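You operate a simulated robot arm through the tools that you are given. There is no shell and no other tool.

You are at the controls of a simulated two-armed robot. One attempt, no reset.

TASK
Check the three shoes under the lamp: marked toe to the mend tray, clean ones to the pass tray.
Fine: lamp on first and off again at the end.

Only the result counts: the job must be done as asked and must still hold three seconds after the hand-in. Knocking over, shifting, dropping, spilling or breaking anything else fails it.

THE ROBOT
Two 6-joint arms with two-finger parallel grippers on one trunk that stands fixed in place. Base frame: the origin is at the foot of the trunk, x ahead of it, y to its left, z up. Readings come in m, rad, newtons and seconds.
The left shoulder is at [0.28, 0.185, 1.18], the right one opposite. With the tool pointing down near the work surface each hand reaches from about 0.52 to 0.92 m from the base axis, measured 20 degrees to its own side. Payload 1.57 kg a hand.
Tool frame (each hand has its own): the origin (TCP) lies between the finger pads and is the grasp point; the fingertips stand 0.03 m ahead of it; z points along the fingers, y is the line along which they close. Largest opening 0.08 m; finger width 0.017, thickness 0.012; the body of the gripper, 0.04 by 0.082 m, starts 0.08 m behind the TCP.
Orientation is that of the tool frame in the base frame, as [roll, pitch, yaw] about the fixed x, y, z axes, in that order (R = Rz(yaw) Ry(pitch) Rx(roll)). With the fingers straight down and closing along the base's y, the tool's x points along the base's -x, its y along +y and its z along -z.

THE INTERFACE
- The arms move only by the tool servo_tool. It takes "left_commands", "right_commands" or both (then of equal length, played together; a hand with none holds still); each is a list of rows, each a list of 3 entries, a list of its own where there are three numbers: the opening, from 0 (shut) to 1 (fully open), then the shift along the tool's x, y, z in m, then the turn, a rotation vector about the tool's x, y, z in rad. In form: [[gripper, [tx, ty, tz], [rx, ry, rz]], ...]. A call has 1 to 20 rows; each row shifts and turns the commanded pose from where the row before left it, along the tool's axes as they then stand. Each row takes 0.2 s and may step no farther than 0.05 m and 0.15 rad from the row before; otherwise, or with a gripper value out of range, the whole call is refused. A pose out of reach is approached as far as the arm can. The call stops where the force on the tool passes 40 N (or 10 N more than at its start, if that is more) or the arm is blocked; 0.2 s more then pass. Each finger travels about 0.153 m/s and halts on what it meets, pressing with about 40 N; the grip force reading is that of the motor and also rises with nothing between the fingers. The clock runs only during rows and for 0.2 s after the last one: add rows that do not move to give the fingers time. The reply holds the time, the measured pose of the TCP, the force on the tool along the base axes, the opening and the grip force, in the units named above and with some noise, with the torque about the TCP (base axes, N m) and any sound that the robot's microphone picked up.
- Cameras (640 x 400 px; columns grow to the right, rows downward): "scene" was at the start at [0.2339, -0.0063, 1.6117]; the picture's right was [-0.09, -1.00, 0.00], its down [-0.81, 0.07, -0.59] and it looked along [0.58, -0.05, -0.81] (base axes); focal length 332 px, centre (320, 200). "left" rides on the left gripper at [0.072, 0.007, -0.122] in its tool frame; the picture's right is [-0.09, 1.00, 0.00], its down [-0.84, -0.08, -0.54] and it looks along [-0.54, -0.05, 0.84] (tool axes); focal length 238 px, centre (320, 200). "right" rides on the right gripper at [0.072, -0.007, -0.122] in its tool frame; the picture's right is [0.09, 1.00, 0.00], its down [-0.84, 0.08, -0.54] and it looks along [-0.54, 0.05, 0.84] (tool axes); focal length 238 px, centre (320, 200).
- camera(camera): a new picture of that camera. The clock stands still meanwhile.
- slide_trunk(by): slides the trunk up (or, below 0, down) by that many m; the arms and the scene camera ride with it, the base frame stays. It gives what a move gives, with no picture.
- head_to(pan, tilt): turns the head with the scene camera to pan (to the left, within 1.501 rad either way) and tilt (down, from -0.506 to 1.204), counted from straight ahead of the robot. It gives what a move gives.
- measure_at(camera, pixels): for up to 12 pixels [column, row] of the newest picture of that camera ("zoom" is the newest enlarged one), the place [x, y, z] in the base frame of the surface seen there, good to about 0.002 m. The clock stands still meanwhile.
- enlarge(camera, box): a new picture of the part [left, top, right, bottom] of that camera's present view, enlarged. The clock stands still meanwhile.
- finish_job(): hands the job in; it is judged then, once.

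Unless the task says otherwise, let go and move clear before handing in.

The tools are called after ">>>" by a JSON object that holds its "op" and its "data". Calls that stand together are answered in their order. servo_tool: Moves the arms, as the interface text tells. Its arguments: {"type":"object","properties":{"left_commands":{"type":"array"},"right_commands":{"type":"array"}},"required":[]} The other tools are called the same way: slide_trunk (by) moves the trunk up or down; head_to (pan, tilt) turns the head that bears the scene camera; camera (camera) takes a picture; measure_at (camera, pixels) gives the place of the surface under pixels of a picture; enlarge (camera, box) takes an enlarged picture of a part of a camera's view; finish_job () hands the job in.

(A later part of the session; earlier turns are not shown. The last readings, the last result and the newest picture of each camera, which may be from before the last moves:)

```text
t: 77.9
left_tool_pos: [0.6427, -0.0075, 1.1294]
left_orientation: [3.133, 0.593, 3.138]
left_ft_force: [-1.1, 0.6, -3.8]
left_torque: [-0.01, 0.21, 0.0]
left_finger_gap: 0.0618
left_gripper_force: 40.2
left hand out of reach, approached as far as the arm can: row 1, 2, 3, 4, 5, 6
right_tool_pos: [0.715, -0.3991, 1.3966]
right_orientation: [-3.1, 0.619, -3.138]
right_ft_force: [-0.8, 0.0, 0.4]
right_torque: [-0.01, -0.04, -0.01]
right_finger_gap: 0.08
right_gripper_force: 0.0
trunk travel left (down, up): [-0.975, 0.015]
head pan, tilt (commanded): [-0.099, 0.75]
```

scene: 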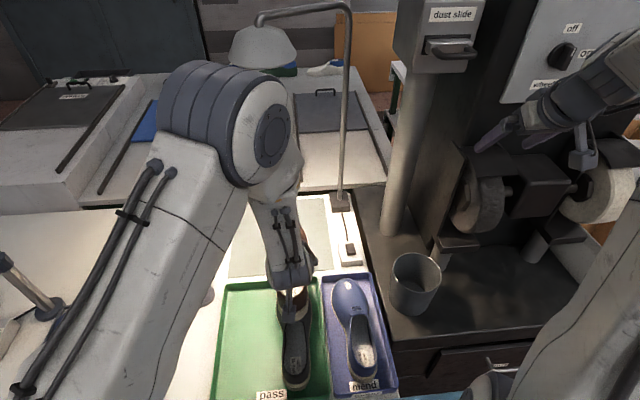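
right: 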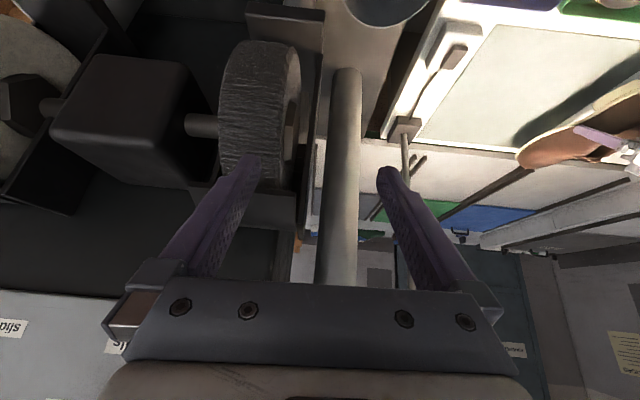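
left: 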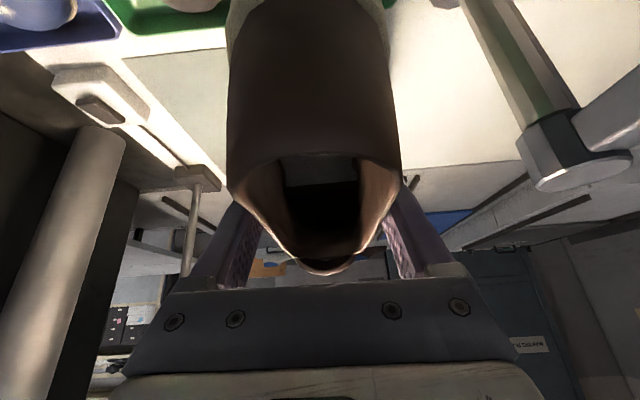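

The lag comes from the forearm lining up with the tool when the trunk is high; a lower shoulder would keep them apart. Before choosing, I'll look down at the space in front of the robot to see whether lowering the trunk is safe.

>>> {"op": "head_to", "data": {"pan": 0.0, "tilt": 1.2}}

>>> {"op": "camera", "data": {"camera": "scene"}}

```text
t: 78.8
left_tool_pos: [0.6429, -0.0073, 1.1301]
left_orientation: [3.132, 0.594, 3.138]
left_ft_force: [-0.5, 0.0, -4.0]
left_torque: [0.0, 0.21, -0.03]
left_finger_gap: 0.0619
left_gripper_force: 39.6
right_tool_pos: [0.7152, -0.3986, 1.396]
right_orientation: [-3.1, 0.619, -3.138]
right_ft_force: [0.1, 0.5, 0.7]
right_torque: [0.04, -0.04, 0.05]
right_finger_gap: 0.0802
right_gripper_force: 0.1
trunk travel left (down, up): [-0.975, 0.015]
head pan, tilt (commanded): [0.0, 1.201]
```

```text
taken
```

scene: 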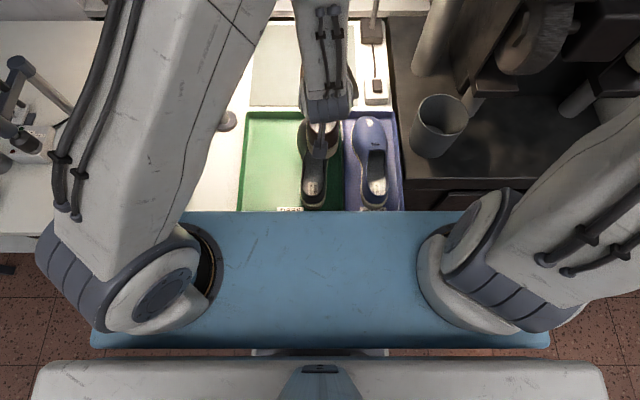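

>>> {"op": "measure_at", "data": {"camera": "scene", "pixels": [[320, 215], [320, 250], [320, 340], [210, 215], [480, 230], [150, 280], [100, 200], [220, 240], [490, 260], [320, 375], [200, 120], [420, 340]]}}

```text
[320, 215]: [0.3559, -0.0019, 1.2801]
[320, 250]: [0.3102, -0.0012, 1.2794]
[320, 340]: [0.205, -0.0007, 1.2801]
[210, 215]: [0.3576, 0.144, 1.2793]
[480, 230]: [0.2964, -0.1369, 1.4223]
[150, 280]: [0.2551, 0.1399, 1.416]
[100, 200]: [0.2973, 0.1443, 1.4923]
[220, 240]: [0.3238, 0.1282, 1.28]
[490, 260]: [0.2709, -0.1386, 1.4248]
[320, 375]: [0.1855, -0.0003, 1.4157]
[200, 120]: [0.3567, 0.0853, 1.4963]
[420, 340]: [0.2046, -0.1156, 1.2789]
```

The light-blue plate is the robot's own shoulder deck (x≤0.36), which stays clear of the counter, so lowering the trunk is safe. First I'll move the brown shoe back out over the empty mat and up.

>>> {"op": "servo_tool", "data": {"left_commands": [[0, [-0.0188, 0.00625, 0.0189], [0, 0, 0]], [0, [-0.0188, 0.00625, 0.0189], [0, 0, 0]], [0, [-0.0188, 0.00625, 0.0189], [0, 0, 0]], [0, [-0.0188, 0.00625, 0.0189], [0, 0, 0]], [0, [-0.0188, 0.00625, 0.0189], [0, 0, 0]], [0, [-0.0188, 0.00625, 0.0189], [0, 0, 0]], [0, [-0.02085, 0.0225, -0.0039], [0, 0, 0]], [0, [-0.02085, 0.0225, -0.0039], [0, 0, 0]], [0, [-0.02085, 0.0225, -0.0039], [0, 0, 0]], [0, [-0.02085, 0.0225, -0.0039], [0, 0, 0]], [0, [0, 0, 0], [0, 0, 0]]]}}

>>> {"op": "head_to", "data": {"pan": -0.05, "tilt": 0.85}}

>>> {"op": "camera", "data": {"camera": "scene"}}

```text
t: 81.2
left_tool_pos: [0.8605, 0.1208, 1.1598]
left_orientation: [-3.141, 0.597, -3.141]
left_ft_force: [0.3, 0.3, -3.7]
left_torque: [-0.01, 0.2, -0.02]
left_finger_gap: 0.0615
left_gripper_force: 39.8
right_tool_pos: [0.7142, -0.3987, 1.3956]
right_orientation: [-3.098, 0.62, -3.137]
right_ft_force: [0.9, -0.3, -0.6]
right_torque: [-0.01, -0.01, 0.0]
right_finger_gap: 0.0798
right_gripper_force: 0.2
trunk travel left (down, up): [-0.975, 0.015]
head pan, tilt (commanded): [0.0, 1.201]
```

```text
t: 82.1
left_tool_pos: [0.8596, 0.1211, 1.1599]
left_orientation: [3.141, 0.597, 3.142]
left_ft_force: [0.5, 0.1, -4.0]
left_torque: [0.0, 0.22, -0.02]
left_finger_gap: 0.0614
left_gripper_force: 40.4
right_tool_pos: [0.7148, -0.4002, 1.3961]
right_orientation: [-3.102, 0.619, -3.138]
right_ft_force: [-0.3, -0.2, -0.6]
right_torque: [0.05, -0.01, 0.0]
right_finger_gap: 0.0796
right_gripper_force: 0.0
trunk travel left (down, up): [-0.975, 0.015]
head pan, tilt (commanded): [-0.051, 0.85]
```

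```text
taken
```

scene: 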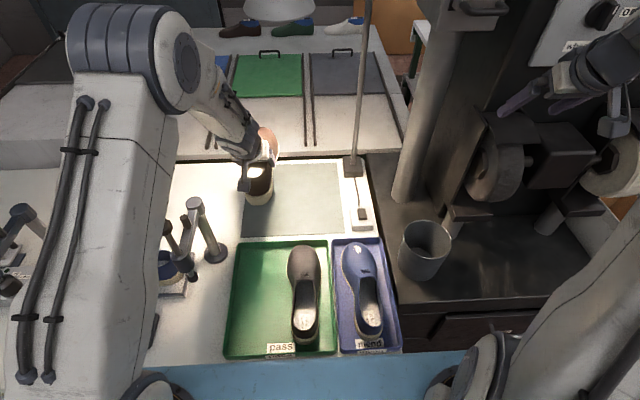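

The brown shoe is over the empty mat at (0.860,0.121,1.160). Now I'll lower the trunk in stages, re-raising the hands in between; first stage 0.12 m.

>>> {"op": "slide_trunk", "data": {"by": -0.12}}

>>> {"op": "servo_tool", "data": {"left_commands": [[0, [-0.0141, 0, -0.0206], [0, 0, 0]], [0, [-0.0141, 0, -0.0206], [0, 0, 0]], [0, [-0.0141, 0, -0.0206], [0, 0, 0]], [0, [-0.0141, 0, -0.0206], [0, 0, 0]], [0, [0, 0, 0], [0, 0, 0]]], "right_commands": [[1, [-0.0113, 0, -0.0165], [0, 0, 0]], [1, [-0.0113, 0, -0.0165], [0, 0, 0]], [1, [-0.0113, 0, -0.0165], [0, 0, 0]], [1, [-0.0113, 0, -0.0165], [0, 0, 0]], [1, [0, 0, 0], [0, 0, 0]]]}}

>>> {"op": "camera", "data": {"camera": "scene"}}

```text
t: 83.6
left_tool_pos: [0.8596, 0.1205, 1.0391]
left_orientation: [3.141, 0.597, 3.141]
left_ft_force: [-0.1, 0.5, -3.8]
left_torque: [0.0, 0.22, 0.03]
left_finger_gap: 0.0614
left_gripper_force: 40.1
right_tool_pos: [0.714, -0.399, 1.2763]
right_orientation: [-3.099, 0.621, -3.138]
right_ft_force: [0.0, 0.2, -0.3]
right_torque: [0.01, -0.02, 0.01]
right_finger_gap: 0.08
right_gripper_force: 0.1
trunk travel left (down, up): [-0.855, 0.135]
head pan, tilt (commanded): [-0.051, 0.85]
```

```text
t: 84.8
left_tool_pos: [0.86, 0.1202, 1.1388]
left_orientation: [-3.14, 0.597, -3.141]
left_ft_force: [-0.3, -0.2, -3.3]
left_torque: [-0.02, 0.19, -0.05]
left_finger_gap: 0.0616
left_gripper_force: 39.7
right_tool_pos: [0.7134, -0.3957, 1.3556]
right_orientation: [-3.097, 0.62, -3.138]
right_ft_force: [-0.3, -0.1, -0.4]
right_torque: [-0.01, 0.01, 0.02]
right_finger_gap: 0.0799
right_gripper_force: 0.0
trunk travel left (down, up): [-0.855, 0.135]
head pan, tilt (commanded): [-0.051, 0.85]
```

```text
taken
```

scene: 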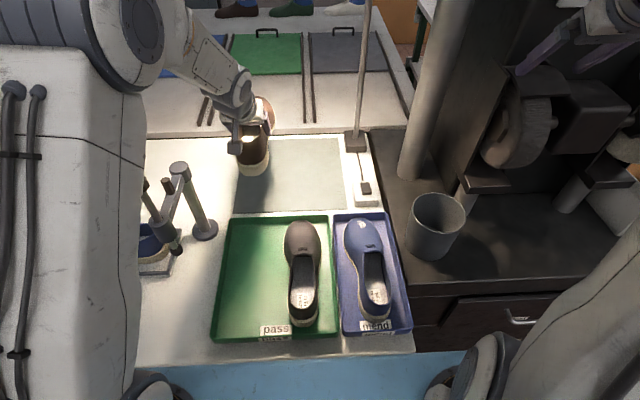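

All steady. Second stage: lower the trunk another 0.12 m and re-raise the hands.

>>> {"op": "slide_trunk", "data": {"by": -0.12}}

>>> {"op": "servo_tool", "data": {"left_commands": [[0, [-0.0141, 0, -0.0206], [0, 0, 0]], [0, [-0.0141, 0, -0.0206], [0, 0, 0]], [0, [-0.0141, 0, -0.0206], [0, 0, 0]], [0, [-0.0141, 0, -0.0206], [0, 0, 0]], [0, [0, 0, 0], [0, 0, 0]]], "right_commands": [[1, [-0.0113, 0, -0.0165], [0, 0, 0]], [1, [-0.0113, 0, -0.0165], [0, 0, 0]], [1, [-0.0113, 0, -0.0165], [0, 0, 0]], [1, [-0.0113, 0, -0.0165], [0, 0, 0]], [1, [0, 0, 0], [0, 0, 0]]]}}

>>> {"op": "camera", "data": {"camera": "scene"}}

```text
t: 86.3
left_tool_pos: [0.8601, 0.121, 1.0193]
left_orientation: [3.141, 0.596, 3.142]
left_ft_force: [-0.1, 0.0, -3.3]
left_torque: [0.0, 0.2, 0.0]
left_finger_gap: 0.0614
left_gripper_force: 40.3
right_tool_pos: [0.7128, -0.3952, 1.2369]
right_orientation: [-3.1, 0.62, -3.137]
right_ft_force: [-0.5, 0.3, 0.0]
right_torque: [0.01, 0.03, 0.0]
right_finger_gap: 0.0801
right_gripper_force: 0.0
trunk travel left (down, up): [-0.735, 0.255]
head pan, tilt (commanded): [-0.051, 0.85]
```

```text
t: 87.5
left_tool_pos: [0.8609, 0.1191, 1.1197]
left_orientation: [-3.141, 0.598, -3.141]
left_ft_force: [-1.2, 0.0, -4.3]
left_torque: [0.02, 0.18, 0.0]
left_finger_gap: 0.0615
left_gripper_force: 40.7
right_tool_pos: [0.7123, -0.3932, 1.3162]
right_orientation: [-3.1, 0.62, -3.139]
right_ft_force: [-0.2, -0.8, -0.2]
right_torque: [0.02, -0.02, 0.0]
right_finger_gap: 0.0798
right_gripper_force: 0.0
trunk travel left (down, up): [-0.735, 0.255]
head pan, tilt (commanded): [-0.051, 0.85]
```

```text
taken
```

scene: 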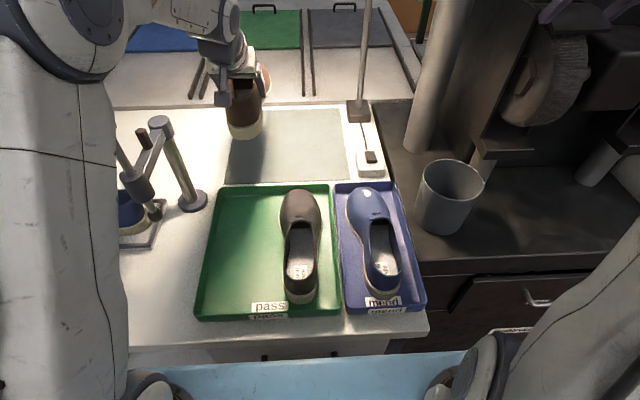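

>>> {"op": "measure_at", "data": {"camera": "scene", "pixels": [[200, 30], [160, 20], [90, 40], [60, 70], [60, 200], [110, 200], [110, 350], [118, 130], [125, 150], [160, 125], [150, 385], [215, 60]]}}

```text
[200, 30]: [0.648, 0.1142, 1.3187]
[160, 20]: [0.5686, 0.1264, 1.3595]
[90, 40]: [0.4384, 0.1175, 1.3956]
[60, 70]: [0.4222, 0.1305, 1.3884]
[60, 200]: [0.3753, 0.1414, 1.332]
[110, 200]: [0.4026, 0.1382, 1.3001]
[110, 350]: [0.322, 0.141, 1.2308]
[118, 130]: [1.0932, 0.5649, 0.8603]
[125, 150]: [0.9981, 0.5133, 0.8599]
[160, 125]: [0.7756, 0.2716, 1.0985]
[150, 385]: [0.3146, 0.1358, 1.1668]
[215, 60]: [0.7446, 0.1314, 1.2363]
```

The forearm lies at y≈0.12–0.2, z≥1.3, well away from the plunger. Third stage: lower the trunk 0.11 m more.

>>> {"op": "slide_trunk", "data": {"by": -0.11}}

>>> {"op": "servo_tool", "data": {"left_commands": [[0, [-0.0113, 0, -0.0165], [0, 0, 0]], [0, [-0.0113, 0, -0.0165], [0, 0, 0]], [0, [0, 0, 0], [0, 0, 0]]]}}

>>> {"op": "camera", "data": {"camera": "scene"}}

>>> {"op": "camera", "data": {"camera": "left"}}

```text
t: 88.9
left_tool_pos: [0.8609, 0.1197, 1.0095]
left_orientation: [-3.142, 0.596, -3.141]
left_ft_force: [0.8, -0.5, -2.7]
left_torque: [0.0, 0.16, 0.01]
left_finger_gap: 0.0614
left_gripper_force: 39.8
right_tool_pos: [0.7113, -0.3929, 1.2061]
right_orientation: [-3.101, 0.619, -3.138]
right_ft_force: [-0.6, 0.2, 0.1]
right_torque: [-0.02, 0.01, 0.01]
right_finger_gap: 0.0799
right_gripper_force: 0.0
trunk travel left (down, up): [-0.625, 0.365]
head pan, tilt (commanded): [-0.051, 0.85]
```

```text
t: 89.7
left_tool_pos: [0.8603, 0.1198, 1.0484]
left_orientation: [3.141, 0.597, 3.141]
left_ft_force: [-0.6, 0.6, -4.0]
left_torque: [-0.05, 0.17, -0.01]
left_finger_gap: 0.0614
left_gripper_force: 40.2
right_tool_pos: [0.7122, -0.3926, 1.2058]
right_orientation: [-3.099, 0.619, -3.139]
right_ft_force: [-0.1, 0.6, 1.0]
right_torque: [-0.01, 0.01, 0.01]
right_finger_gap: 0.0798
right_gripper_force: 0.0
trunk travel left (down, up): [-0.625, 0.365]
head pan, tilt (commanded): [-0.051, 0.85]
```

```text
taken
```

scene: 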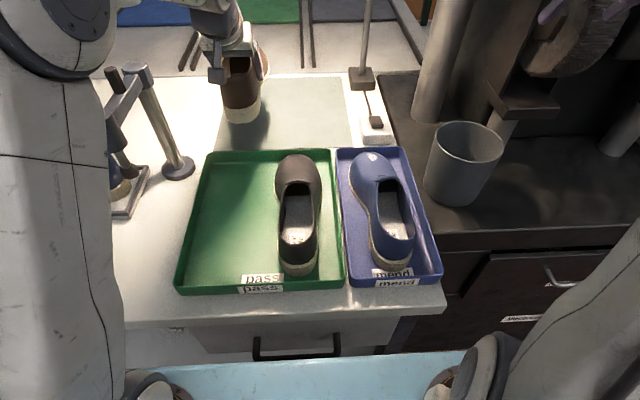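

```text
taken
```

left: 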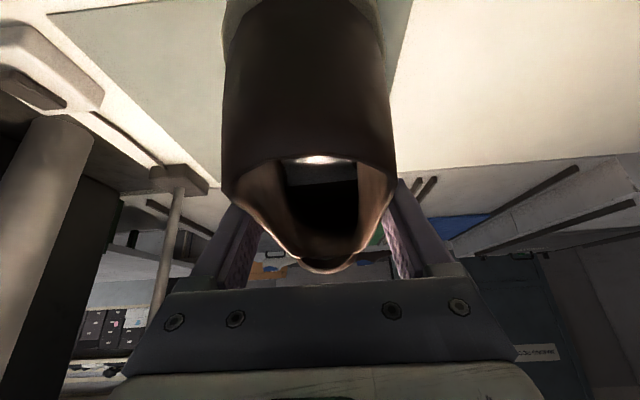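

The trunk is down to shoulder height ≈0.945 and the shoe is held steadily. Now I'll retract the brown shoe toward the pass tray in two halves, checking for lag.

>>> {"op": "servo_tool", "data": {"left_commands": [[0, [0.0235, 0.0017, -0.0112], [0, 0, 0]], [0, [0.0235, 0.0017, -0.0112], [0, 0, 0]], [0, [0.0235, 0.0017, -0.0112], [0, 0, 0]], [0, [0.0235, 0.0017, -0.0112], [0, 0, 0]], [0, [0.0235, 0.0017, -0.0112], [0, 0, 0]], [0, [0, 0, 0], [0, 0, 0]]]}}

>>> {"op": "camera", "data": {"camera": "scene"}}

```text
t: 91.1
left_tool_pos: [0.732, 0.128, 1.0293]
left_orientation: [3.14, 0.599, -3.141]
left_ft_force: [-1.1, 0.3, -2.9]
left_torque: [-0.05, 0.18, 0.0]
left_finger_gap: 0.0615
left_gripper_force: 39.9
right_tool_pos: [0.7128, -0.3933, 1.2053]
right_orientation: [-3.1, 0.62, -3.138]
right_ft_force: [0.1, -0.6, 0.3]
right_torque: [0.02, -0.01, -0.01]
right_finger_gap: 0.0801
right_gripper_force: 0.0
trunk travel left (down, up): [-0.625, 0.365]
head pan, tilt (commanded): [-0.051, 0.85]
```

```text
taken
```

scene: 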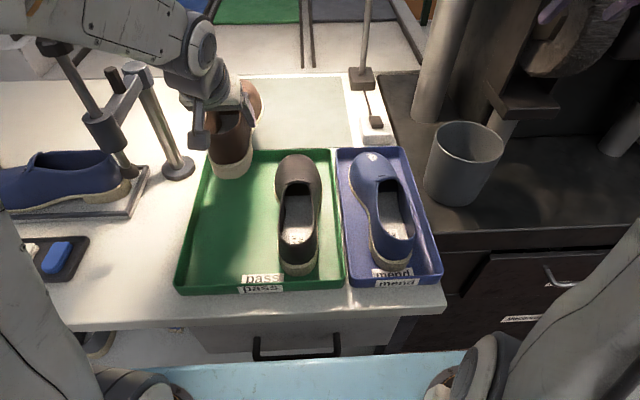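

No lag this time. Checking the forearm's distance from the plunger knob before the second half.

>>> {"op": "measure_at", "data": {"camera": "scene", "pixels": [[55, 46], [70, 65], [60, 20], [100, 50], [150, 50], [20, 30], [180, 80], [140, 20]]}}

>>> {"op": "enlarge", "data": {"camera": "scene", "box": [0, 0, 240, 150]}}

```text
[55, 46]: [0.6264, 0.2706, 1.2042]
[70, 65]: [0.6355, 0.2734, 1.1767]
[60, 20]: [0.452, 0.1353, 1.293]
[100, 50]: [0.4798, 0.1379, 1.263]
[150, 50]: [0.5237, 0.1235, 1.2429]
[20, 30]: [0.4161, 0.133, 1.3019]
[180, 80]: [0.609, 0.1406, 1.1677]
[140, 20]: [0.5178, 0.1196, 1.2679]
```

```text
2.67 times, centred on (120, 75) of scene
```

zoom: 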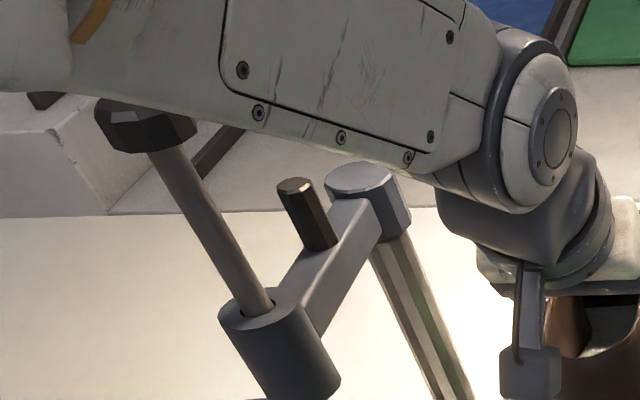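

Clear by several centimetres. I'll complete the retraction to above the pass tray's left half.

>>> {"op": "servo_tool", "data": {"left_commands": [[0, [0.0247, 0.0018, -0.0096], [0, 0, 0]], [0, [0.0247, 0.0018, -0.0096], [0, 0, 0]], [0, [0.0247, 0.0018, -0.0096], [0, 0, 0]], [0, [0.0247, 0.0018, -0.0096], [0, 0, 0]], [0, [0.0247, 0.0018, -0.0096], [0, 0, 0]], [0, [0, 0, 0], [0, 0, 0]]]}}

>>> {"op": "camera", "data": {"camera": "scene"}}

>>> {"op": "camera", "data": {"camera": "left"}}

>>> {"op": "camera", "data": {"camera": "right"}}

```text
t: 92.5
left_tool_pos: [0.6016, 0.1378, 0.9996]
left_orientation: [-3.141, 0.598, 3.141]
left_ft_force: [-0.3, -0.8, -4.0]
left_torque: [-0.04, 0.18, -0.01]
left_finger_gap: 0.0615
left_gripper_force: 40.6
right_tool_pos: [0.7122, -0.3929, 1.2051]
right_orientation: [-3.1, 0.618, -3.138]
right_ft_force: [0.1, -0.4, -1.0]
right_torque: [-0.01, -0.03, -0.02]
right_finger_gap: 0.0797
right_gripper_force: 0.1
trunk travel left (down, up): [-0.625, 0.365]
head pan, tilt (commanded): [-0.051, 0.85]
```

```text
taken
```

scene: 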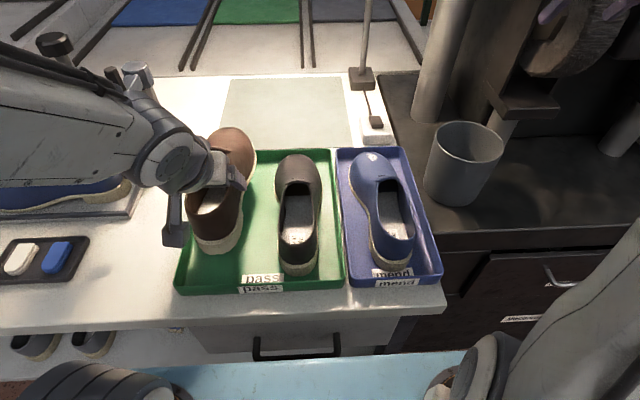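

```text
taken
```

left: 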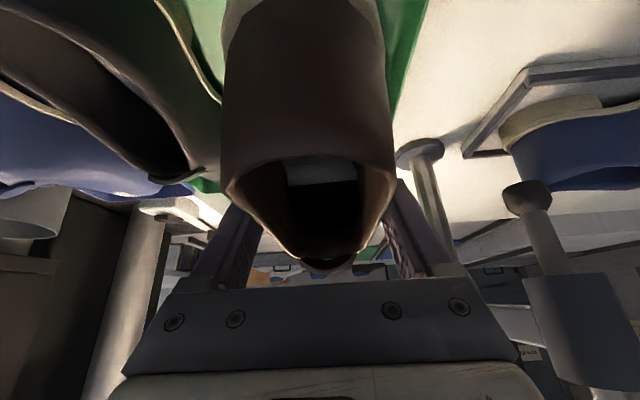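

```text
taken
```

right: 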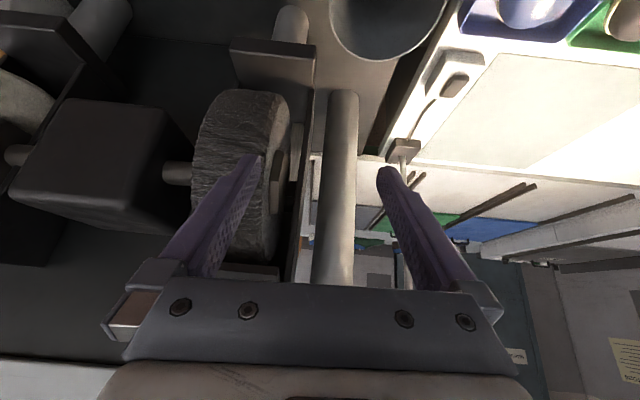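

The brown shoe is over the pass tray without lag. I'll measure its outline against the tray walls and the black shoe before lowering.

>>> {"op": "enlarge", "data": {"camera": "scene", "box": [160, 110, 360, 300]}}

>>> {"op": "measure_at", "data": {"camera": "scene", "pixels": [[215, 250], [238, 240], [243, 215], [254, 165], [250, 150], [228, 130], [205, 140], [278, 170], [280, 200], [200, 215]]}}

```text
2.11 times, centred on (260, 205) of scene
```

zoom: 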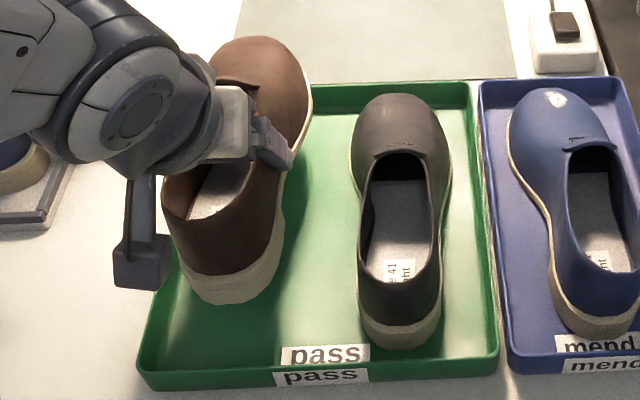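

```text
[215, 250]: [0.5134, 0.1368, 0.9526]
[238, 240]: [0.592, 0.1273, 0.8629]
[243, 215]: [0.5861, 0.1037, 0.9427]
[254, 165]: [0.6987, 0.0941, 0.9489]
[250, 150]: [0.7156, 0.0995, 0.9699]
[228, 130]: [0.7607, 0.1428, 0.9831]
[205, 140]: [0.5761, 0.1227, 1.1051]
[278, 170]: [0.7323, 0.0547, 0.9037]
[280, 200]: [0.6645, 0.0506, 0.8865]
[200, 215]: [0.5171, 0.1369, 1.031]
```

The shoe's heel is at x≈0.513 and right edge at y≈0.093, leaving ~3 cm to the black shoe. I'll lower it 70 mm.

>>> {"op": "servo_tool", "data": {"left_commands": [[0, [0.0079, 0, 0.01155], [0, 0, 0]], [0, [0.0079, 0, 0.01155], [0, 0, 0]], [0, [0.0079, 0, 0.01155], [0, 0, 0]], [0, [0.0079, 0, 0.01155], [0, 0, 0]], [0, [0.0079, 0, 0.01155], [0, 0, 0]], [0, [0, 0, 0], [0, 0, 0]]]}}

>>> {"op": "camera", "data": {"camera": "scene"}}

>>> {"op": "camera", "data": {"camera": "left"}}

```text
t: 93.9
left_tool_pos: [0.6265, 0.1313, 0.9429]
left_orientation: [3.14, 0.597, 3.14]
left_ft_force: [-0.6, -2.9, 4.3]
left_torque: [-0.03, -1.14, -0.37]
left_finger_gap: 0.0611
left_gripper_force: 40.1
left hand out of reach, approached as far as the arm can: row 2, 3, 4, 5
right_tool_pos: [0.7117, -0.3932, 1.2065]
right_orientation: [-3.1, 0.619, -3.138]
right_ft_force: [-0.5, -0.7, -0.2]
right_torque: [0.02, 0.01, 0.0]
right_finger_gap: 0.0798
right_gripper_force: 0.1
trunk travel left (down, up): [-0.625, 0.365]
head pan, tilt (commanded): [-0.051, 0.85]
```

```text
taken
```

scene: 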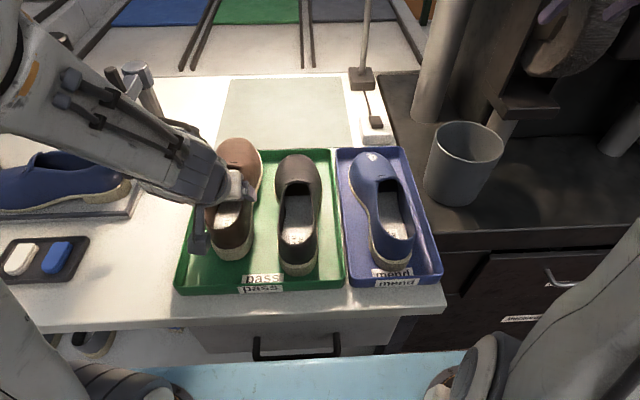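

```text
taken
```

left: 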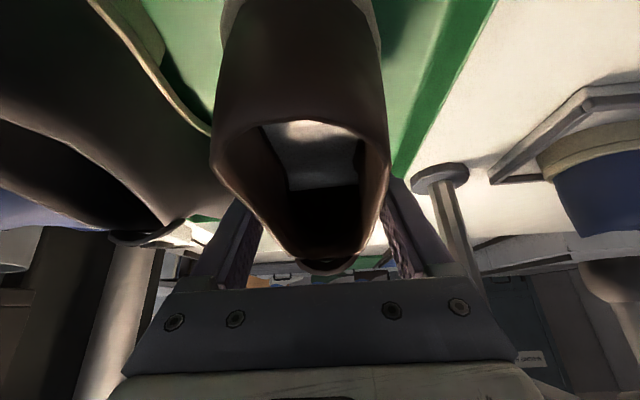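

The hand lagged forward to x≈0.627 and the toe has touched the tray's far rim (torque −1.14 N·m). I'll raise straight up right away.

>>> {"op": "servo_tool", "data": {"left_commands": [[0, [-0.0056, 0, -0.00825], [0, 0, 0]], [0, [-0.0079, 0, -0.01155], [0, 0, 0]], [0, [-0.0079, 0, -0.01155], [0, 0, 0]], [0, [-0.0079, 0, -0.01155], [0, 0, 0]], [0, [0, 0, 0], [0, 0, 0]]]}}

>>> {"op": "camera", "data": {"camera": "scene"}}

>>> {"op": "camera", "data": {"camera": "left"}}

```text
t: 95.1
left_tool_pos: [0.6281, 0.1318, 0.9943]
left_orientation: [3.14, 0.597, 3.141]
left_ft_force: [-0.2, -0.8, -3.0]
left_torque: [-0.05, 0.26, -0.02]
left_finger_gap: 0.0618
left_gripper_force: 40.0
right_tool_pos: [0.712, -0.3934, 1.2058]
right_orientation: [-3.1, 0.62, -3.137]
right_ft_force: [-0.7, 0.5, 1.0]
right_torque: [0.03, 0.02, 0.03]
right_finger_gap: 0.0799
right_gripper_force: 0.1
trunk travel left (down, up): [-0.625, 0.365]
head pan, tilt (commanded): [-0.051, 0.85]
```

```text
taken
```

scene: 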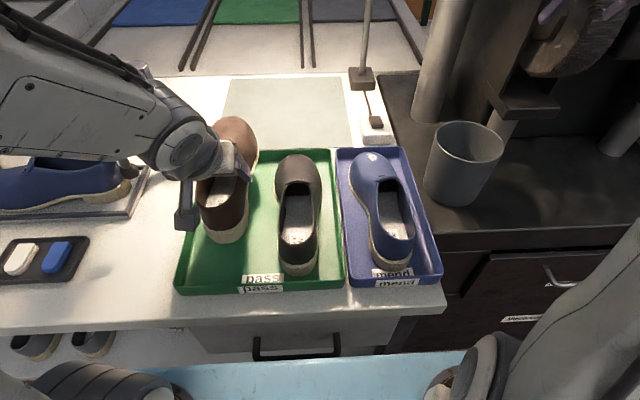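

```text
taken
```

left: 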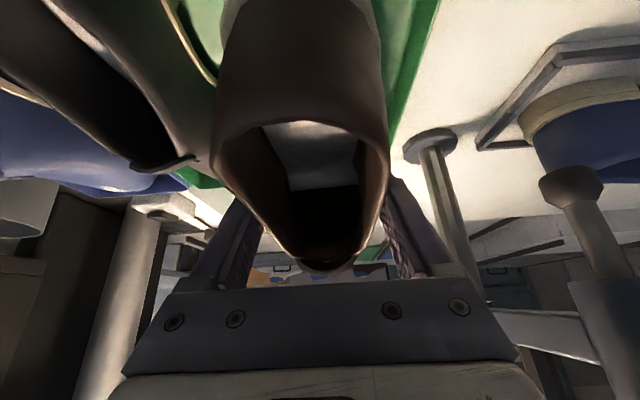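

The toe lifted off the rim; the shoe seems to have pitched slightly in the grip. I'll check the tray position and the shoe's attitude.

>>> {"op": "enlarge", "data": {"camera": "scene", "box": [160, 110, 360, 300]}}

>>> {"op": "measure_at", "data": {"camera": "zoom", "pixels": [[140, 358], [490, 350], [495, 300], [465, 90], [320, 90], [140, 365], [215, 290], [235, 275], [285, 170], [305, 100], [295, 75], [255, 15]]}}

>>> {"op": "measure_at", "data": {"camera": "right", "pixels": [[630, 40], [620, 20], [635, 5], [610, 40]]}}

```text
2.11 times, centred on (260, 205) of scene
```

zoom: 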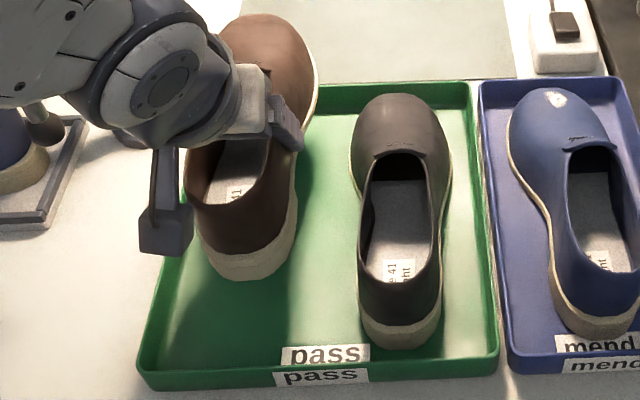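

```text
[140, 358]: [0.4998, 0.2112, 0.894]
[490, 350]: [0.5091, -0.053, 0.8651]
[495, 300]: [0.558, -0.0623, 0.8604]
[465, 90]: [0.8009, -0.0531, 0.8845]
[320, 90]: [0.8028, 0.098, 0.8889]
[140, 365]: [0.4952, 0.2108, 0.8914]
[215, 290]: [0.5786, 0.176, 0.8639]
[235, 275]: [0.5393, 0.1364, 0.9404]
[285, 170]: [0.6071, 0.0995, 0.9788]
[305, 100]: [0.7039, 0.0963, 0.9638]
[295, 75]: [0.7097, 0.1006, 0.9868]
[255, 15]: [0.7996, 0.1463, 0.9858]
```

```text
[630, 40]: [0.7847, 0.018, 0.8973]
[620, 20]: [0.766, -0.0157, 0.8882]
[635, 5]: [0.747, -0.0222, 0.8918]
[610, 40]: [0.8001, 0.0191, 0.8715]
```

The tray did not move (corner and rim readings unchanged) and the shoe is only slightly toe-up. To understand the arm's limit here, I'll look at the left arm's elbow and wrist.

>>> {"op": "head_to", "data": {"pan": 0.6, "tilt": 0.75}}

>>> {"op": "camera", "data": {"camera": "scene"}}

```text
t: 96.1
left_tool_pos: [0.6274, 0.1329, 0.9963]
left_orientation: [3.141, 0.596, 3.141]
left_ft_force: [-0.3, -0.5, -3.9]
left_torque: [-0.04, 0.19, 0.0]
left_finger_gap: 0.0614
left_gripper_force: 39.6
right_tool_pos: [0.7123, -0.3924, 1.2048]
right_orientation: [-3.101, 0.619, -3.139]
right_ft_force: [-0.2, 0.6, -0.4]
right_torque: [-0.04, 0.02, -0.02]
right_finger_gap: 0.0801
right_gripper_force: 0.0
trunk travel left (down, up): [-0.625, 0.365]
head pan, tilt (commanded): [0.6, 0.75]
```

```text
taken
```

scene: 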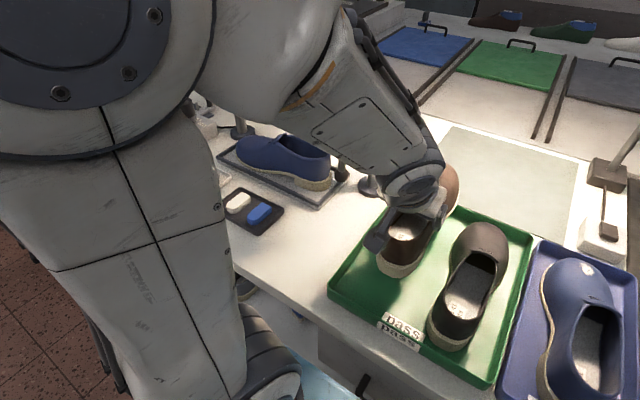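

>>> {"op": "measure_at", "data": {"camera": "scene", "pixels": [[85, 40], [75, 5], [60, 90], [128, 73], [270, 30], [330, 80], [370, 130], [400, 170], [418, 185], [260, 370], [150, 300], [220, 150]]}}

>>> {"op": "head_to", "data": {"pan": 0.9, "tilt": 0.3}}

>>> {"op": "camera", "data": {"camera": "scene"}}

```text
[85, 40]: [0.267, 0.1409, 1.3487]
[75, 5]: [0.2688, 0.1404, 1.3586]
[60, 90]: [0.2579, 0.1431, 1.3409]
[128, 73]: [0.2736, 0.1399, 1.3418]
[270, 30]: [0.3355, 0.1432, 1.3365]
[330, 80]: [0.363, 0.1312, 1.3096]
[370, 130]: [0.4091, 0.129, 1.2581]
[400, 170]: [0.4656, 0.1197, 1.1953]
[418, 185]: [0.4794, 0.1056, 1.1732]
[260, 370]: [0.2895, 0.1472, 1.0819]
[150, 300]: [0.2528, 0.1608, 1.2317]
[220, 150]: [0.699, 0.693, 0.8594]
```

```text
t: 97.0
left_tool_pos: [0.6277, 0.1337, 0.9957]
left_orientation: [3.142, 0.595, -3.141]
left_ft_force: [0.2, -0.7, -3.2]
left_torque: [-0.01, 0.2, -0.04]
left_finger_gap: 0.0615
left_gripper_force: 40.8
right_tool_pos: [0.7119, -0.3923, 1.2057]
right_orientation: [-3.1, 0.62, -3.137]
right_ft_force: [-0.5, 1.1, -1.0]
right_torque: [-0.02, 0.02, -0.02]
right_finger_gap: 0.0799
right_gripper_force: 0.1
trunk travel left (down, up): [-0.625, 0.365]
head pan, tilt (commanded): [0.901, 0.3]
```

```text
taken
```

scene: 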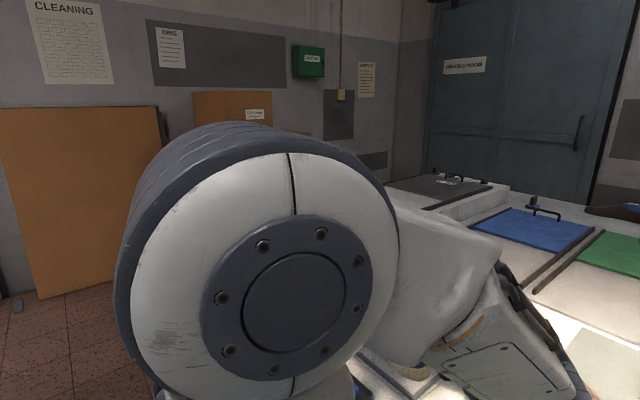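

>>> {"op": "measure_at", "data": {"camera": "scene", "pixels": [[295, 305], [323, 235], [264, 246], [230, 350], [345, 345], [480, 345], [540, 385], [430, 260]]}}

```text
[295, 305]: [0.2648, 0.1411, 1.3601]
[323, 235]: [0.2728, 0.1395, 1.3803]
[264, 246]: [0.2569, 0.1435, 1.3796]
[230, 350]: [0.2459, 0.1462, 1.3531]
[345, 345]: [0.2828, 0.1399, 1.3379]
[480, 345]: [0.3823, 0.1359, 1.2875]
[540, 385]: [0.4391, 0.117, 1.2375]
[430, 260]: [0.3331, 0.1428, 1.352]
```

The elbow sits straight above the shoulder (0.265, 0.14, 1.36), and my geometry shows the forearm lines up with the tool as I descend at this trunk height; going another ~0.13 m lower avoids it. I'll check clearance between the shoulder deck and the counter front/handle first.

>>> {"op": "head_to", "data": {"pan": 0.0, "tilt": 1.2}}

>>> {"op": "camera", "data": {"camera": "scene"}}

```text
t: 98.2
left_tool_pos: [0.6278, 0.132, 0.9964]
left_orientation: [3.141, 0.596, -3.14]
left_ft_force: [0.5, -0.5, -4.3]
left_torque: [0.0, 0.19, -0.02]
left_finger_gap: 0.0613
left_gripper_force: 39.8
right_tool_pos: [0.7122, -0.3933, 1.2051]
right_orientation: [-3.101, 0.619, -3.139]
right_ft_force: [-0.1, -0.6, -0.1]
right_torque: [0.02, 0.01, 0.01]
right_finger_gap: 0.08
right_gripper_force: 0.1
trunk travel left (down, up): [-0.625, 0.365]
head pan, tilt (commanded): [0.0, 1.201]
```

```text
taken
```

scene: 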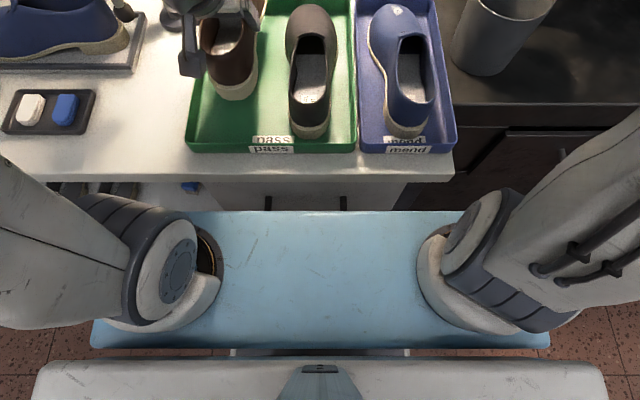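

>>> {"op": "measure_at", "data": {"camera": "scene", "pixels": [[320, 172], [200, 172], [440, 170], [300, 192], [320, 203], [268, 202], [343, 203], [190, 187], [80, 187], [560, 155], [215, 225], [520, 240]]}}

>>> {"op": "enlarge", "data": {"camera": "scene", "box": [40, 150, 480, 260]}}

```text
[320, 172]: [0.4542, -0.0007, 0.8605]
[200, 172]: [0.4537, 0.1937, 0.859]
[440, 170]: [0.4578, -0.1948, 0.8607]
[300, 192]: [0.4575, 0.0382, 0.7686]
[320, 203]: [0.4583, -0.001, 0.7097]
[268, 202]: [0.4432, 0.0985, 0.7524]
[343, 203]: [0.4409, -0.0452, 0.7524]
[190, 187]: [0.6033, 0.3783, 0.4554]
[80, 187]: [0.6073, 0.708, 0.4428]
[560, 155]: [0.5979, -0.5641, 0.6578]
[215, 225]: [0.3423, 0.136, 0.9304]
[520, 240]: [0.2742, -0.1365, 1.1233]
```

```text
1.45 times, centred on (260, 205) of scene
```

zoom: 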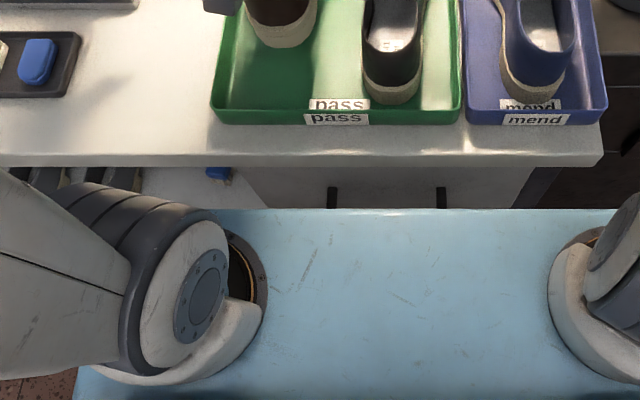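

The counter front is at x≈0.454 and the drawer handles at x≈0.42–0.44, while the shoulder deck ends at x≈0.357, so there's room to go lower. I'll raise the hands, then slide the trunk down 0.13 m.

>>> {"op": "servo_tool", "data": {"left_commands": [[0, [-0.01468, 0, -0.02146], [0, 0, 0]], [0, [-0.01468, 0, -0.02146], [0, 0, 0]], [0, [-0.01468, 0, -0.02146], [0, 0, 0]], [0, [-0.01468, 0, -0.02146], [0, 0, 0]], [0, [-0.01468, 0, -0.02146], [0, 0, 0]], [0, [0, 0, 0], [0, 0, 0]]], "right_commands": [[1, [-0.0113, 0, -0.0165], [0, 0, 0]], [1, [-0.0113, 0, -0.0165], [0, 0, 0]], [1, [-0.0113, 0, -0.0165], [0, 0, 0]], [1, [-0.0113, 0, -0.0165], [0, 0, 0]], [1, [-0.0113, 0, -0.0165], [0, 0, 0]], [1, [0, 0, 0], [0, 0, 0]]]}}

>>> {"op": "slide_trunk", "data": {"by": -0.13}}

>>> {"op": "head_to", "data": {"pan": 0.0, "tilt": 0.85}}

>>> {"op": "camera", "data": {"camera": "scene"}}

```text
t: 99.6
left_tool_pos: [0.6277, 0.1315, 1.1259]
left_orientation: [-3.141, 0.598, -3.141]
left_ft_force: [-0.3, 0.4, -4.6]
left_torque: [-0.01, 0.21, 0.01]
left_finger_gap: 0.0612
left_gripper_force: 39.9
right_tool_pos: [0.71, -0.3899, 1.3067]
right_orientation: [-3.1, 0.619, -3.138]
right_ft_force: [-0.9, 0.9, -1.1]
right_torque: [-0.01, 0.0, 0.0]
right_finger_gap: 0.0802
right_gripper_force: 0.2
trunk travel left (down, up): [-0.625, 0.365]
head pan, tilt (commanded): [0.0, 1.201]
```

```text
t: 101.2
left_tool_pos: [0.6271, 0.1317, 0.9962]
left_orientation: [-3.141, 0.595, -3.142]
left_ft_force: [-0.3, 0.3, -3.5]
left_torque: [-0.03, 0.18, -0.02]
left_finger_gap: 0.0611
left_gripper_force: 40.5
right_tool_pos: [0.71, -0.3895, 1.1763]
right_orientation: [-3.099, 0.62, -3.137]
right_ft_force: [-0.2, 0.4, 0.1]
right_torque: [-0.01, -0.01, -0.01]
right_finger_gap: 0.0797
right_gripper_force: 0.0
trunk travel left (down, up): [-0.495, 0.495]
head pan, tilt (commanded): [0.0, 1.201]
```

```text
t: 102.0
left_tool_pos: [0.628, 0.1313, 0.9963]
left_orientation: [-3.141, 0.596, 3.141]
left_ft_force: [0.0, 0.8, -3.8]
left_torque: [-0.01, 0.22, -0.02]
left_finger_gap: 0.0612
left_gripper_force: 40.6
right_tool_pos: [0.7108, -0.3894, 1.1758]
right_orientation: [-3.1, 0.62, -3.138]
right_ft_force: [-0.5, -0.9, 0.2]
right_torque: [-0.01, -0.01, -0.01]
right_finger_gap: 0.0798
right_gripper_force: 0.1
trunk travel left (down, up): [-0.495, 0.495]
head pan, tilt (commanded): [0.0, 0.85]
```

```text
taken
```

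scene: 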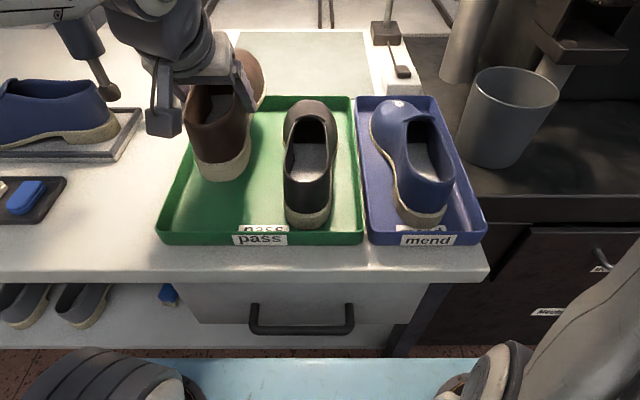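

The trunk is at shoulder height ≈0.80 with all clear. I'll shift the shoe back to x≈0.602, y≈0.137, then inspect its pitch.

>>> {"op": "servo_tool", "data": {"left_commands": [[0, [0.01073, 0.003, -0.00734], [0, 0, 0]], [0, [0.01073, 0.003, -0.00734], [0, 0, 0]], [0, [0, 0, 0], [0, 0, 0]]]}}

>>> {"op": "enlarge", "data": {"camera": "scene", "box": [140, 30, 380, 250]}}

>>> {"op": "measure_at", "data": {"camera": "zoom", "pixels": [[205, 408], [215, 415], [255, 380], [282, 310], [290, 250], [300, 200], [318, 160], [322, 130], [200, 395], [165, 330]]}}

```text
t: 102.8
left_tool_pos: [0.6248, 0.1327, 0.9946]
left_orientation: [-3.141, 0.597, -3.141]
left_ft_force: [-0.1, 0.0, -3.2]
left_torque: [-0.02, 0.19, -0.02]
left_finger_gap: 0.0616
left_gripper_force: 39.6
left hand out of reach, approached as far as the arm can: row 1, 2
right_tool_pos: [0.7107, -0.3878, 1.1765]
right_orientation: [-3.1, 0.618, -3.139]
right_ft_force: [0.1, 1.3, -0.4]
right_torque: [-0.04, 0.02, -0.02]
right_finger_gap: 0.0799
right_gripper_force: 0.1
trunk travel left (down, up): [-0.495, 0.495]
head pan, tilt (commanded): [0.0, 0.85]
```

```text
1.82 times, centred on (260, 140) of scene
```

zoom: 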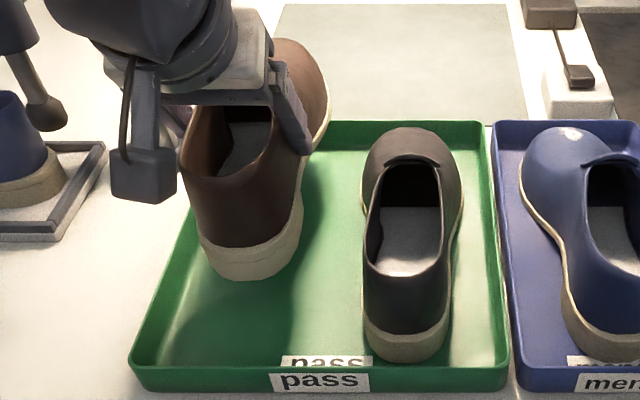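

```text
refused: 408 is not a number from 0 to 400
```

Here the limit is the upper arm leaning back. The earlier arm posture at (0.602,0.138) was fine, so I'll reproduce it at a higher trunk and then use the trunk itself to lower the shoe. First raise the trunk 0.15 m and lower the arm relative to it.

>>> {"op": "slide_trunk", "data": {"by": 0.15}}

>>> {"op": "servo_tool", "data": {"left_commands": [[0, [0.01299, 0, 0.01898], [0, 0, 0]], [0, [0.01299, 0, 0.01898], [0, 0, 0]], [0, [0.01299, 0, 0.01898], [0, 0, 0]], [0, [0.01299, 0, 0.01898], [0, 0, 0]], [0, [0.01299, 0, 0.01898], [0, 0, 0]], [0, [0, 0, 0], [0, 0, 0]]]}}

>>> {"op": "camera", "data": {"camera": "scene"}}

```text
t: 104.6
left_tool_pos: [0.6233, 0.1321, 1.1438]
left_orientation: [3.138, 0.597, 3.141]
left_ft_force: [-0.5, -0.4, -4.0]
left_torque: [0.01, 0.21, 0.0]
left_finger_gap: 0.0614
left_gripper_force: 40.7
right_tool_pos: [0.71, -0.3876, 1.3257]
right_orientation: [-3.099, 0.621, -3.137]
right_ft_force: [-0.1, 0.4, 0.5]
right_torque: [-0.01, 0.01, 0.0]
right_finger_gap: 0.08
right_gripper_force: 0.0
trunk travel left (down, up): [-0.645, 0.345]
head pan, tilt (commanded): [0.0, 0.85]
```

```text
t: 106.0
left_tool_pos: [0.6246, 0.1324, 1.0291]
left_orientation: [-3.139, 0.597, -3.14]
left_ft_force: [0.4, 0.1, -3.8]
left_torque: [-0.02, 0.21, 0.04]
left_finger_gap: 0.0611
left_gripper_force: 39.9
right_tool_pos: [0.7093, -0.3881, 1.3253]
right_orientation: [-3.099, 0.621, -3.138]
right_ft_force: [0.4, 0.4, -0.8]
right_torque: [0.01, 0.01, -0.04]
right_finger_gap: 0.08
right_gripper_force: 0.0
trunk travel left (down, up): [-0.645, 0.345]
head pan, tilt (commanded): [0.0, 0.85]
```

```text
taken
```

scene: 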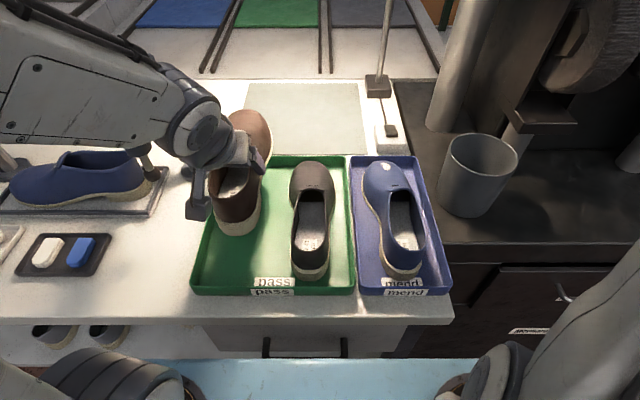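

No lag in this posture. I'll shift back to x≈0.602, y≈0.137 here, then check the shoe's attitude.

>>> {"op": "servo_tool", "data": {"left_commands": [[0, [0.0062, 0.0015, -0.0042], [0, 0, 0]], [0, [0.0062, 0.0015, -0.0042], [0, 0, 0]], [0, [0.0062, 0.0015, -0.0042], [0, 0, 0]], [0, [0, 0, 0], [0, 0, 0]]]}}

>>> {"op": "enlarge", "data": {"camera": "scene", "box": [170, 90, 370, 310]}}

>>> {"op": "camera", "data": {"camera": "left"}}

```text
t: 107.0
left_tool_pos: [0.6022, 0.1367, 1.0291]
left_orientation: [-3.141, 0.597, 3.141]
left_ft_force: [-0.5, -0.4, -4.1]
left_torque: [0.0, 0.22, -0.03]
left_finger_gap: 0.0614
left_gripper_force: 40.4
right_tool_pos: [0.7096, -0.3877, 1.3248]
right_orientation: [-3.102, 0.62, -3.138]
right_ft_force: [0.0, -0.1, 0.0]
right_torque: [0.0, -0.04, 0.02]
right_finger_gap: 0.08
right_gripper_force: 0.0
trunk travel left (down, up): [-0.645, 0.345]
head pan, tilt (commanded): [0.0, 0.85]
```

```text
1.82 times, centred on (270, 200) of scene
```

zoom: 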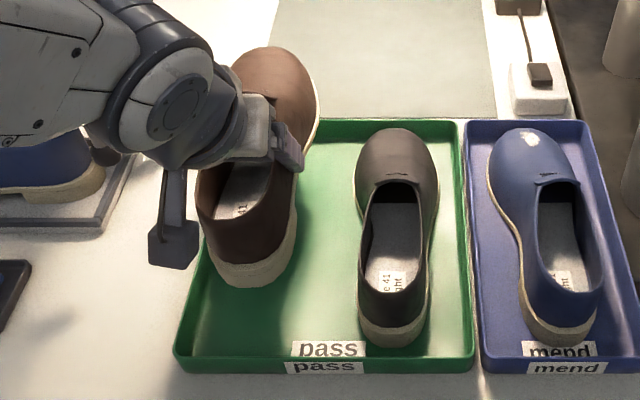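

```text
taken
```

left: 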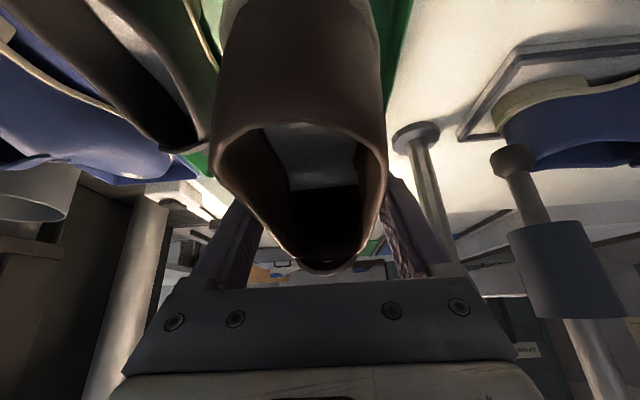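

Now at (0.602,0.137,1.029). I'll measure the sole line to know the pitch and the toe's reach.

>>> {"op": "measure_at", "data": {"camera": "zoom", "pixels": [[235, 280], [255, 275], [285, 255], [297, 190], [306, 150], [316, 110], [316, 90], [300, 65], [275, 52], [250, 55], [232, 240], [205, 200]]}}

```text
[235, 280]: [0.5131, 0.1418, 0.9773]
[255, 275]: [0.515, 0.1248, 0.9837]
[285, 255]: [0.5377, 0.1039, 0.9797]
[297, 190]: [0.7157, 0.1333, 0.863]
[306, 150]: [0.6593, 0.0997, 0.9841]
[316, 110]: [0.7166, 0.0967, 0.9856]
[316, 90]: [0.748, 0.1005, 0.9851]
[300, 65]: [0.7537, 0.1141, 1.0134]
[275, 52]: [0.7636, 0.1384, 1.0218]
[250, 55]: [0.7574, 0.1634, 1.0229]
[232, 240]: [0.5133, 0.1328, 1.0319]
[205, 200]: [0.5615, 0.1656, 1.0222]
```

The shoe is about 3° toe-up; I'll level it with a 0.05 rad tool rotation, then lower it with the trunk by 0.09 m.

>>> {"op": "servo_tool", "data": {"left_commands": [[0, [0, 0, 0], [0, 0.025, 0]], [0, [0, 0, 0], [0, 0.025, 0]], [0, [0, 0, 0], [0, 0, 0]]]}}

>>> {"op": "slide_trunk", "data": {"by": -0.085}}

>>> {"op": "camera", "data": {"camera": "scene"}}

>>> {"op": "camera", "data": {"camera": "left"}}

```text
t: 107.8
left_tool_pos: [0.6018, 0.1364, 1.0289]
left_orientation: [3.141, 0.546, 3.141]
left_ft_force: [0.3, -0.4, -3.7]
left_torque: [-0.02, 0.18, -0.01]
left_finger_gap: 0.0615
left_gripper_force: 40.4
right_tool_pos: [0.7097, -0.3873, 1.3259]
right_orientation: [-3.1, 0.62, -3.138]
right_ft_force: [-0.7, -1.3, 0.1]
right_torque: [-0.01, 0.0, 0.0]
right_finger_gap: 0.0799
right_gripper_force: 0.1
trunk travel left (down, up): [-0.645, 0.345]
head pan, tilt (commanded): [0.0, 0.85]
```

```text
t: 109.0
left_tool_pos: [0.6013, 0.1377, 0.9436]
left_orientation: [-3.14, 0.546, 3.141]
left_ft_force: [0.2, -0.4, -3.4]
left_torque: [-0.03, 0.17, 0.01]
left_finger_gap: 0.0613
left_gripper_force: 39.9
right_tool_pos: [0.7089, -0.3885, 1.2411]
right_orientation: [-3.1, 0.619, -3.137]
right_ft_force: [0.9, -0.4, 0.3]
right_torque: [-0.03, -0.01, 0.02]
right_finger_gap: 0.0796
right_gripper_force: 0.0
trunk travel left (down, up): [-0.56, 0.43]
head pan, tilt (commanded): [0.0, 0.85]
```

```text
taken
```

scene: 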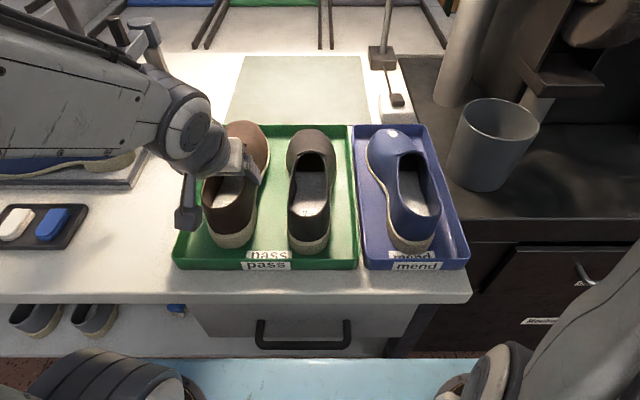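

```text
taken
```

left: 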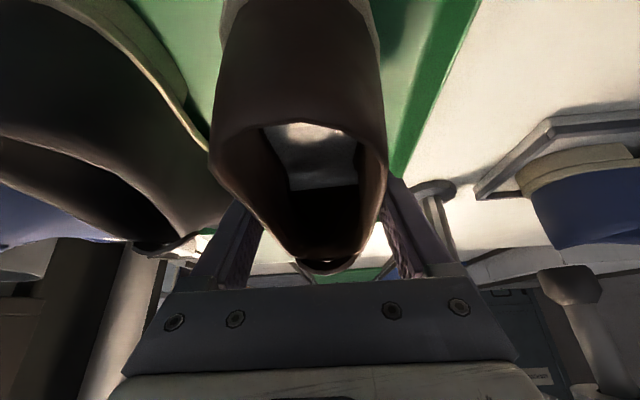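

The shoe is descending into the tray. I'll check the toe's clearance to the far wall before the last centimetres.

>>> {"op": "enlarge", "data": {"camera": "scene", "box": [160, 100, 360, 280]}}

>>> {"op": "measure_at", "data": {"camera": "scene", "pixels": [[247, 122], [262, 130], [268, 142], [270, 155], [285, 126], [232, 246], [250, 240], [215, 245], [180, 255], [265, 172]]}}

```text
2.22 times, centred on (260, 190) of scene
```

zoom: 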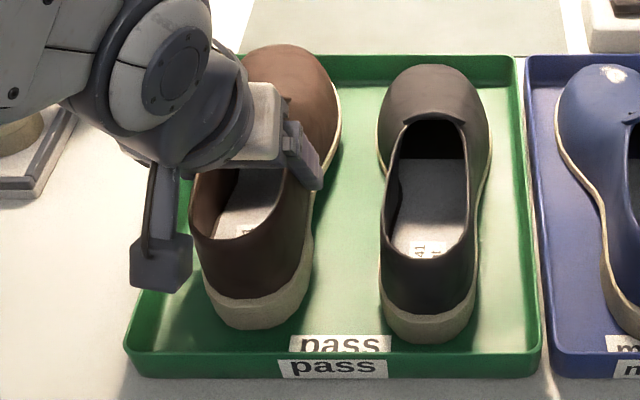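

```text
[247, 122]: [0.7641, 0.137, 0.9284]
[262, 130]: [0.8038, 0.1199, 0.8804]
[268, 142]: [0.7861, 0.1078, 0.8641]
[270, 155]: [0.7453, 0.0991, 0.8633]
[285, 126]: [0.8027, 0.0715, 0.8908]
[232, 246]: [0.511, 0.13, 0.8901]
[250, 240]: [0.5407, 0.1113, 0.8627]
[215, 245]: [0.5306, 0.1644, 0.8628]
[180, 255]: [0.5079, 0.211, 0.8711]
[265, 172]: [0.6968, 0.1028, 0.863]
```

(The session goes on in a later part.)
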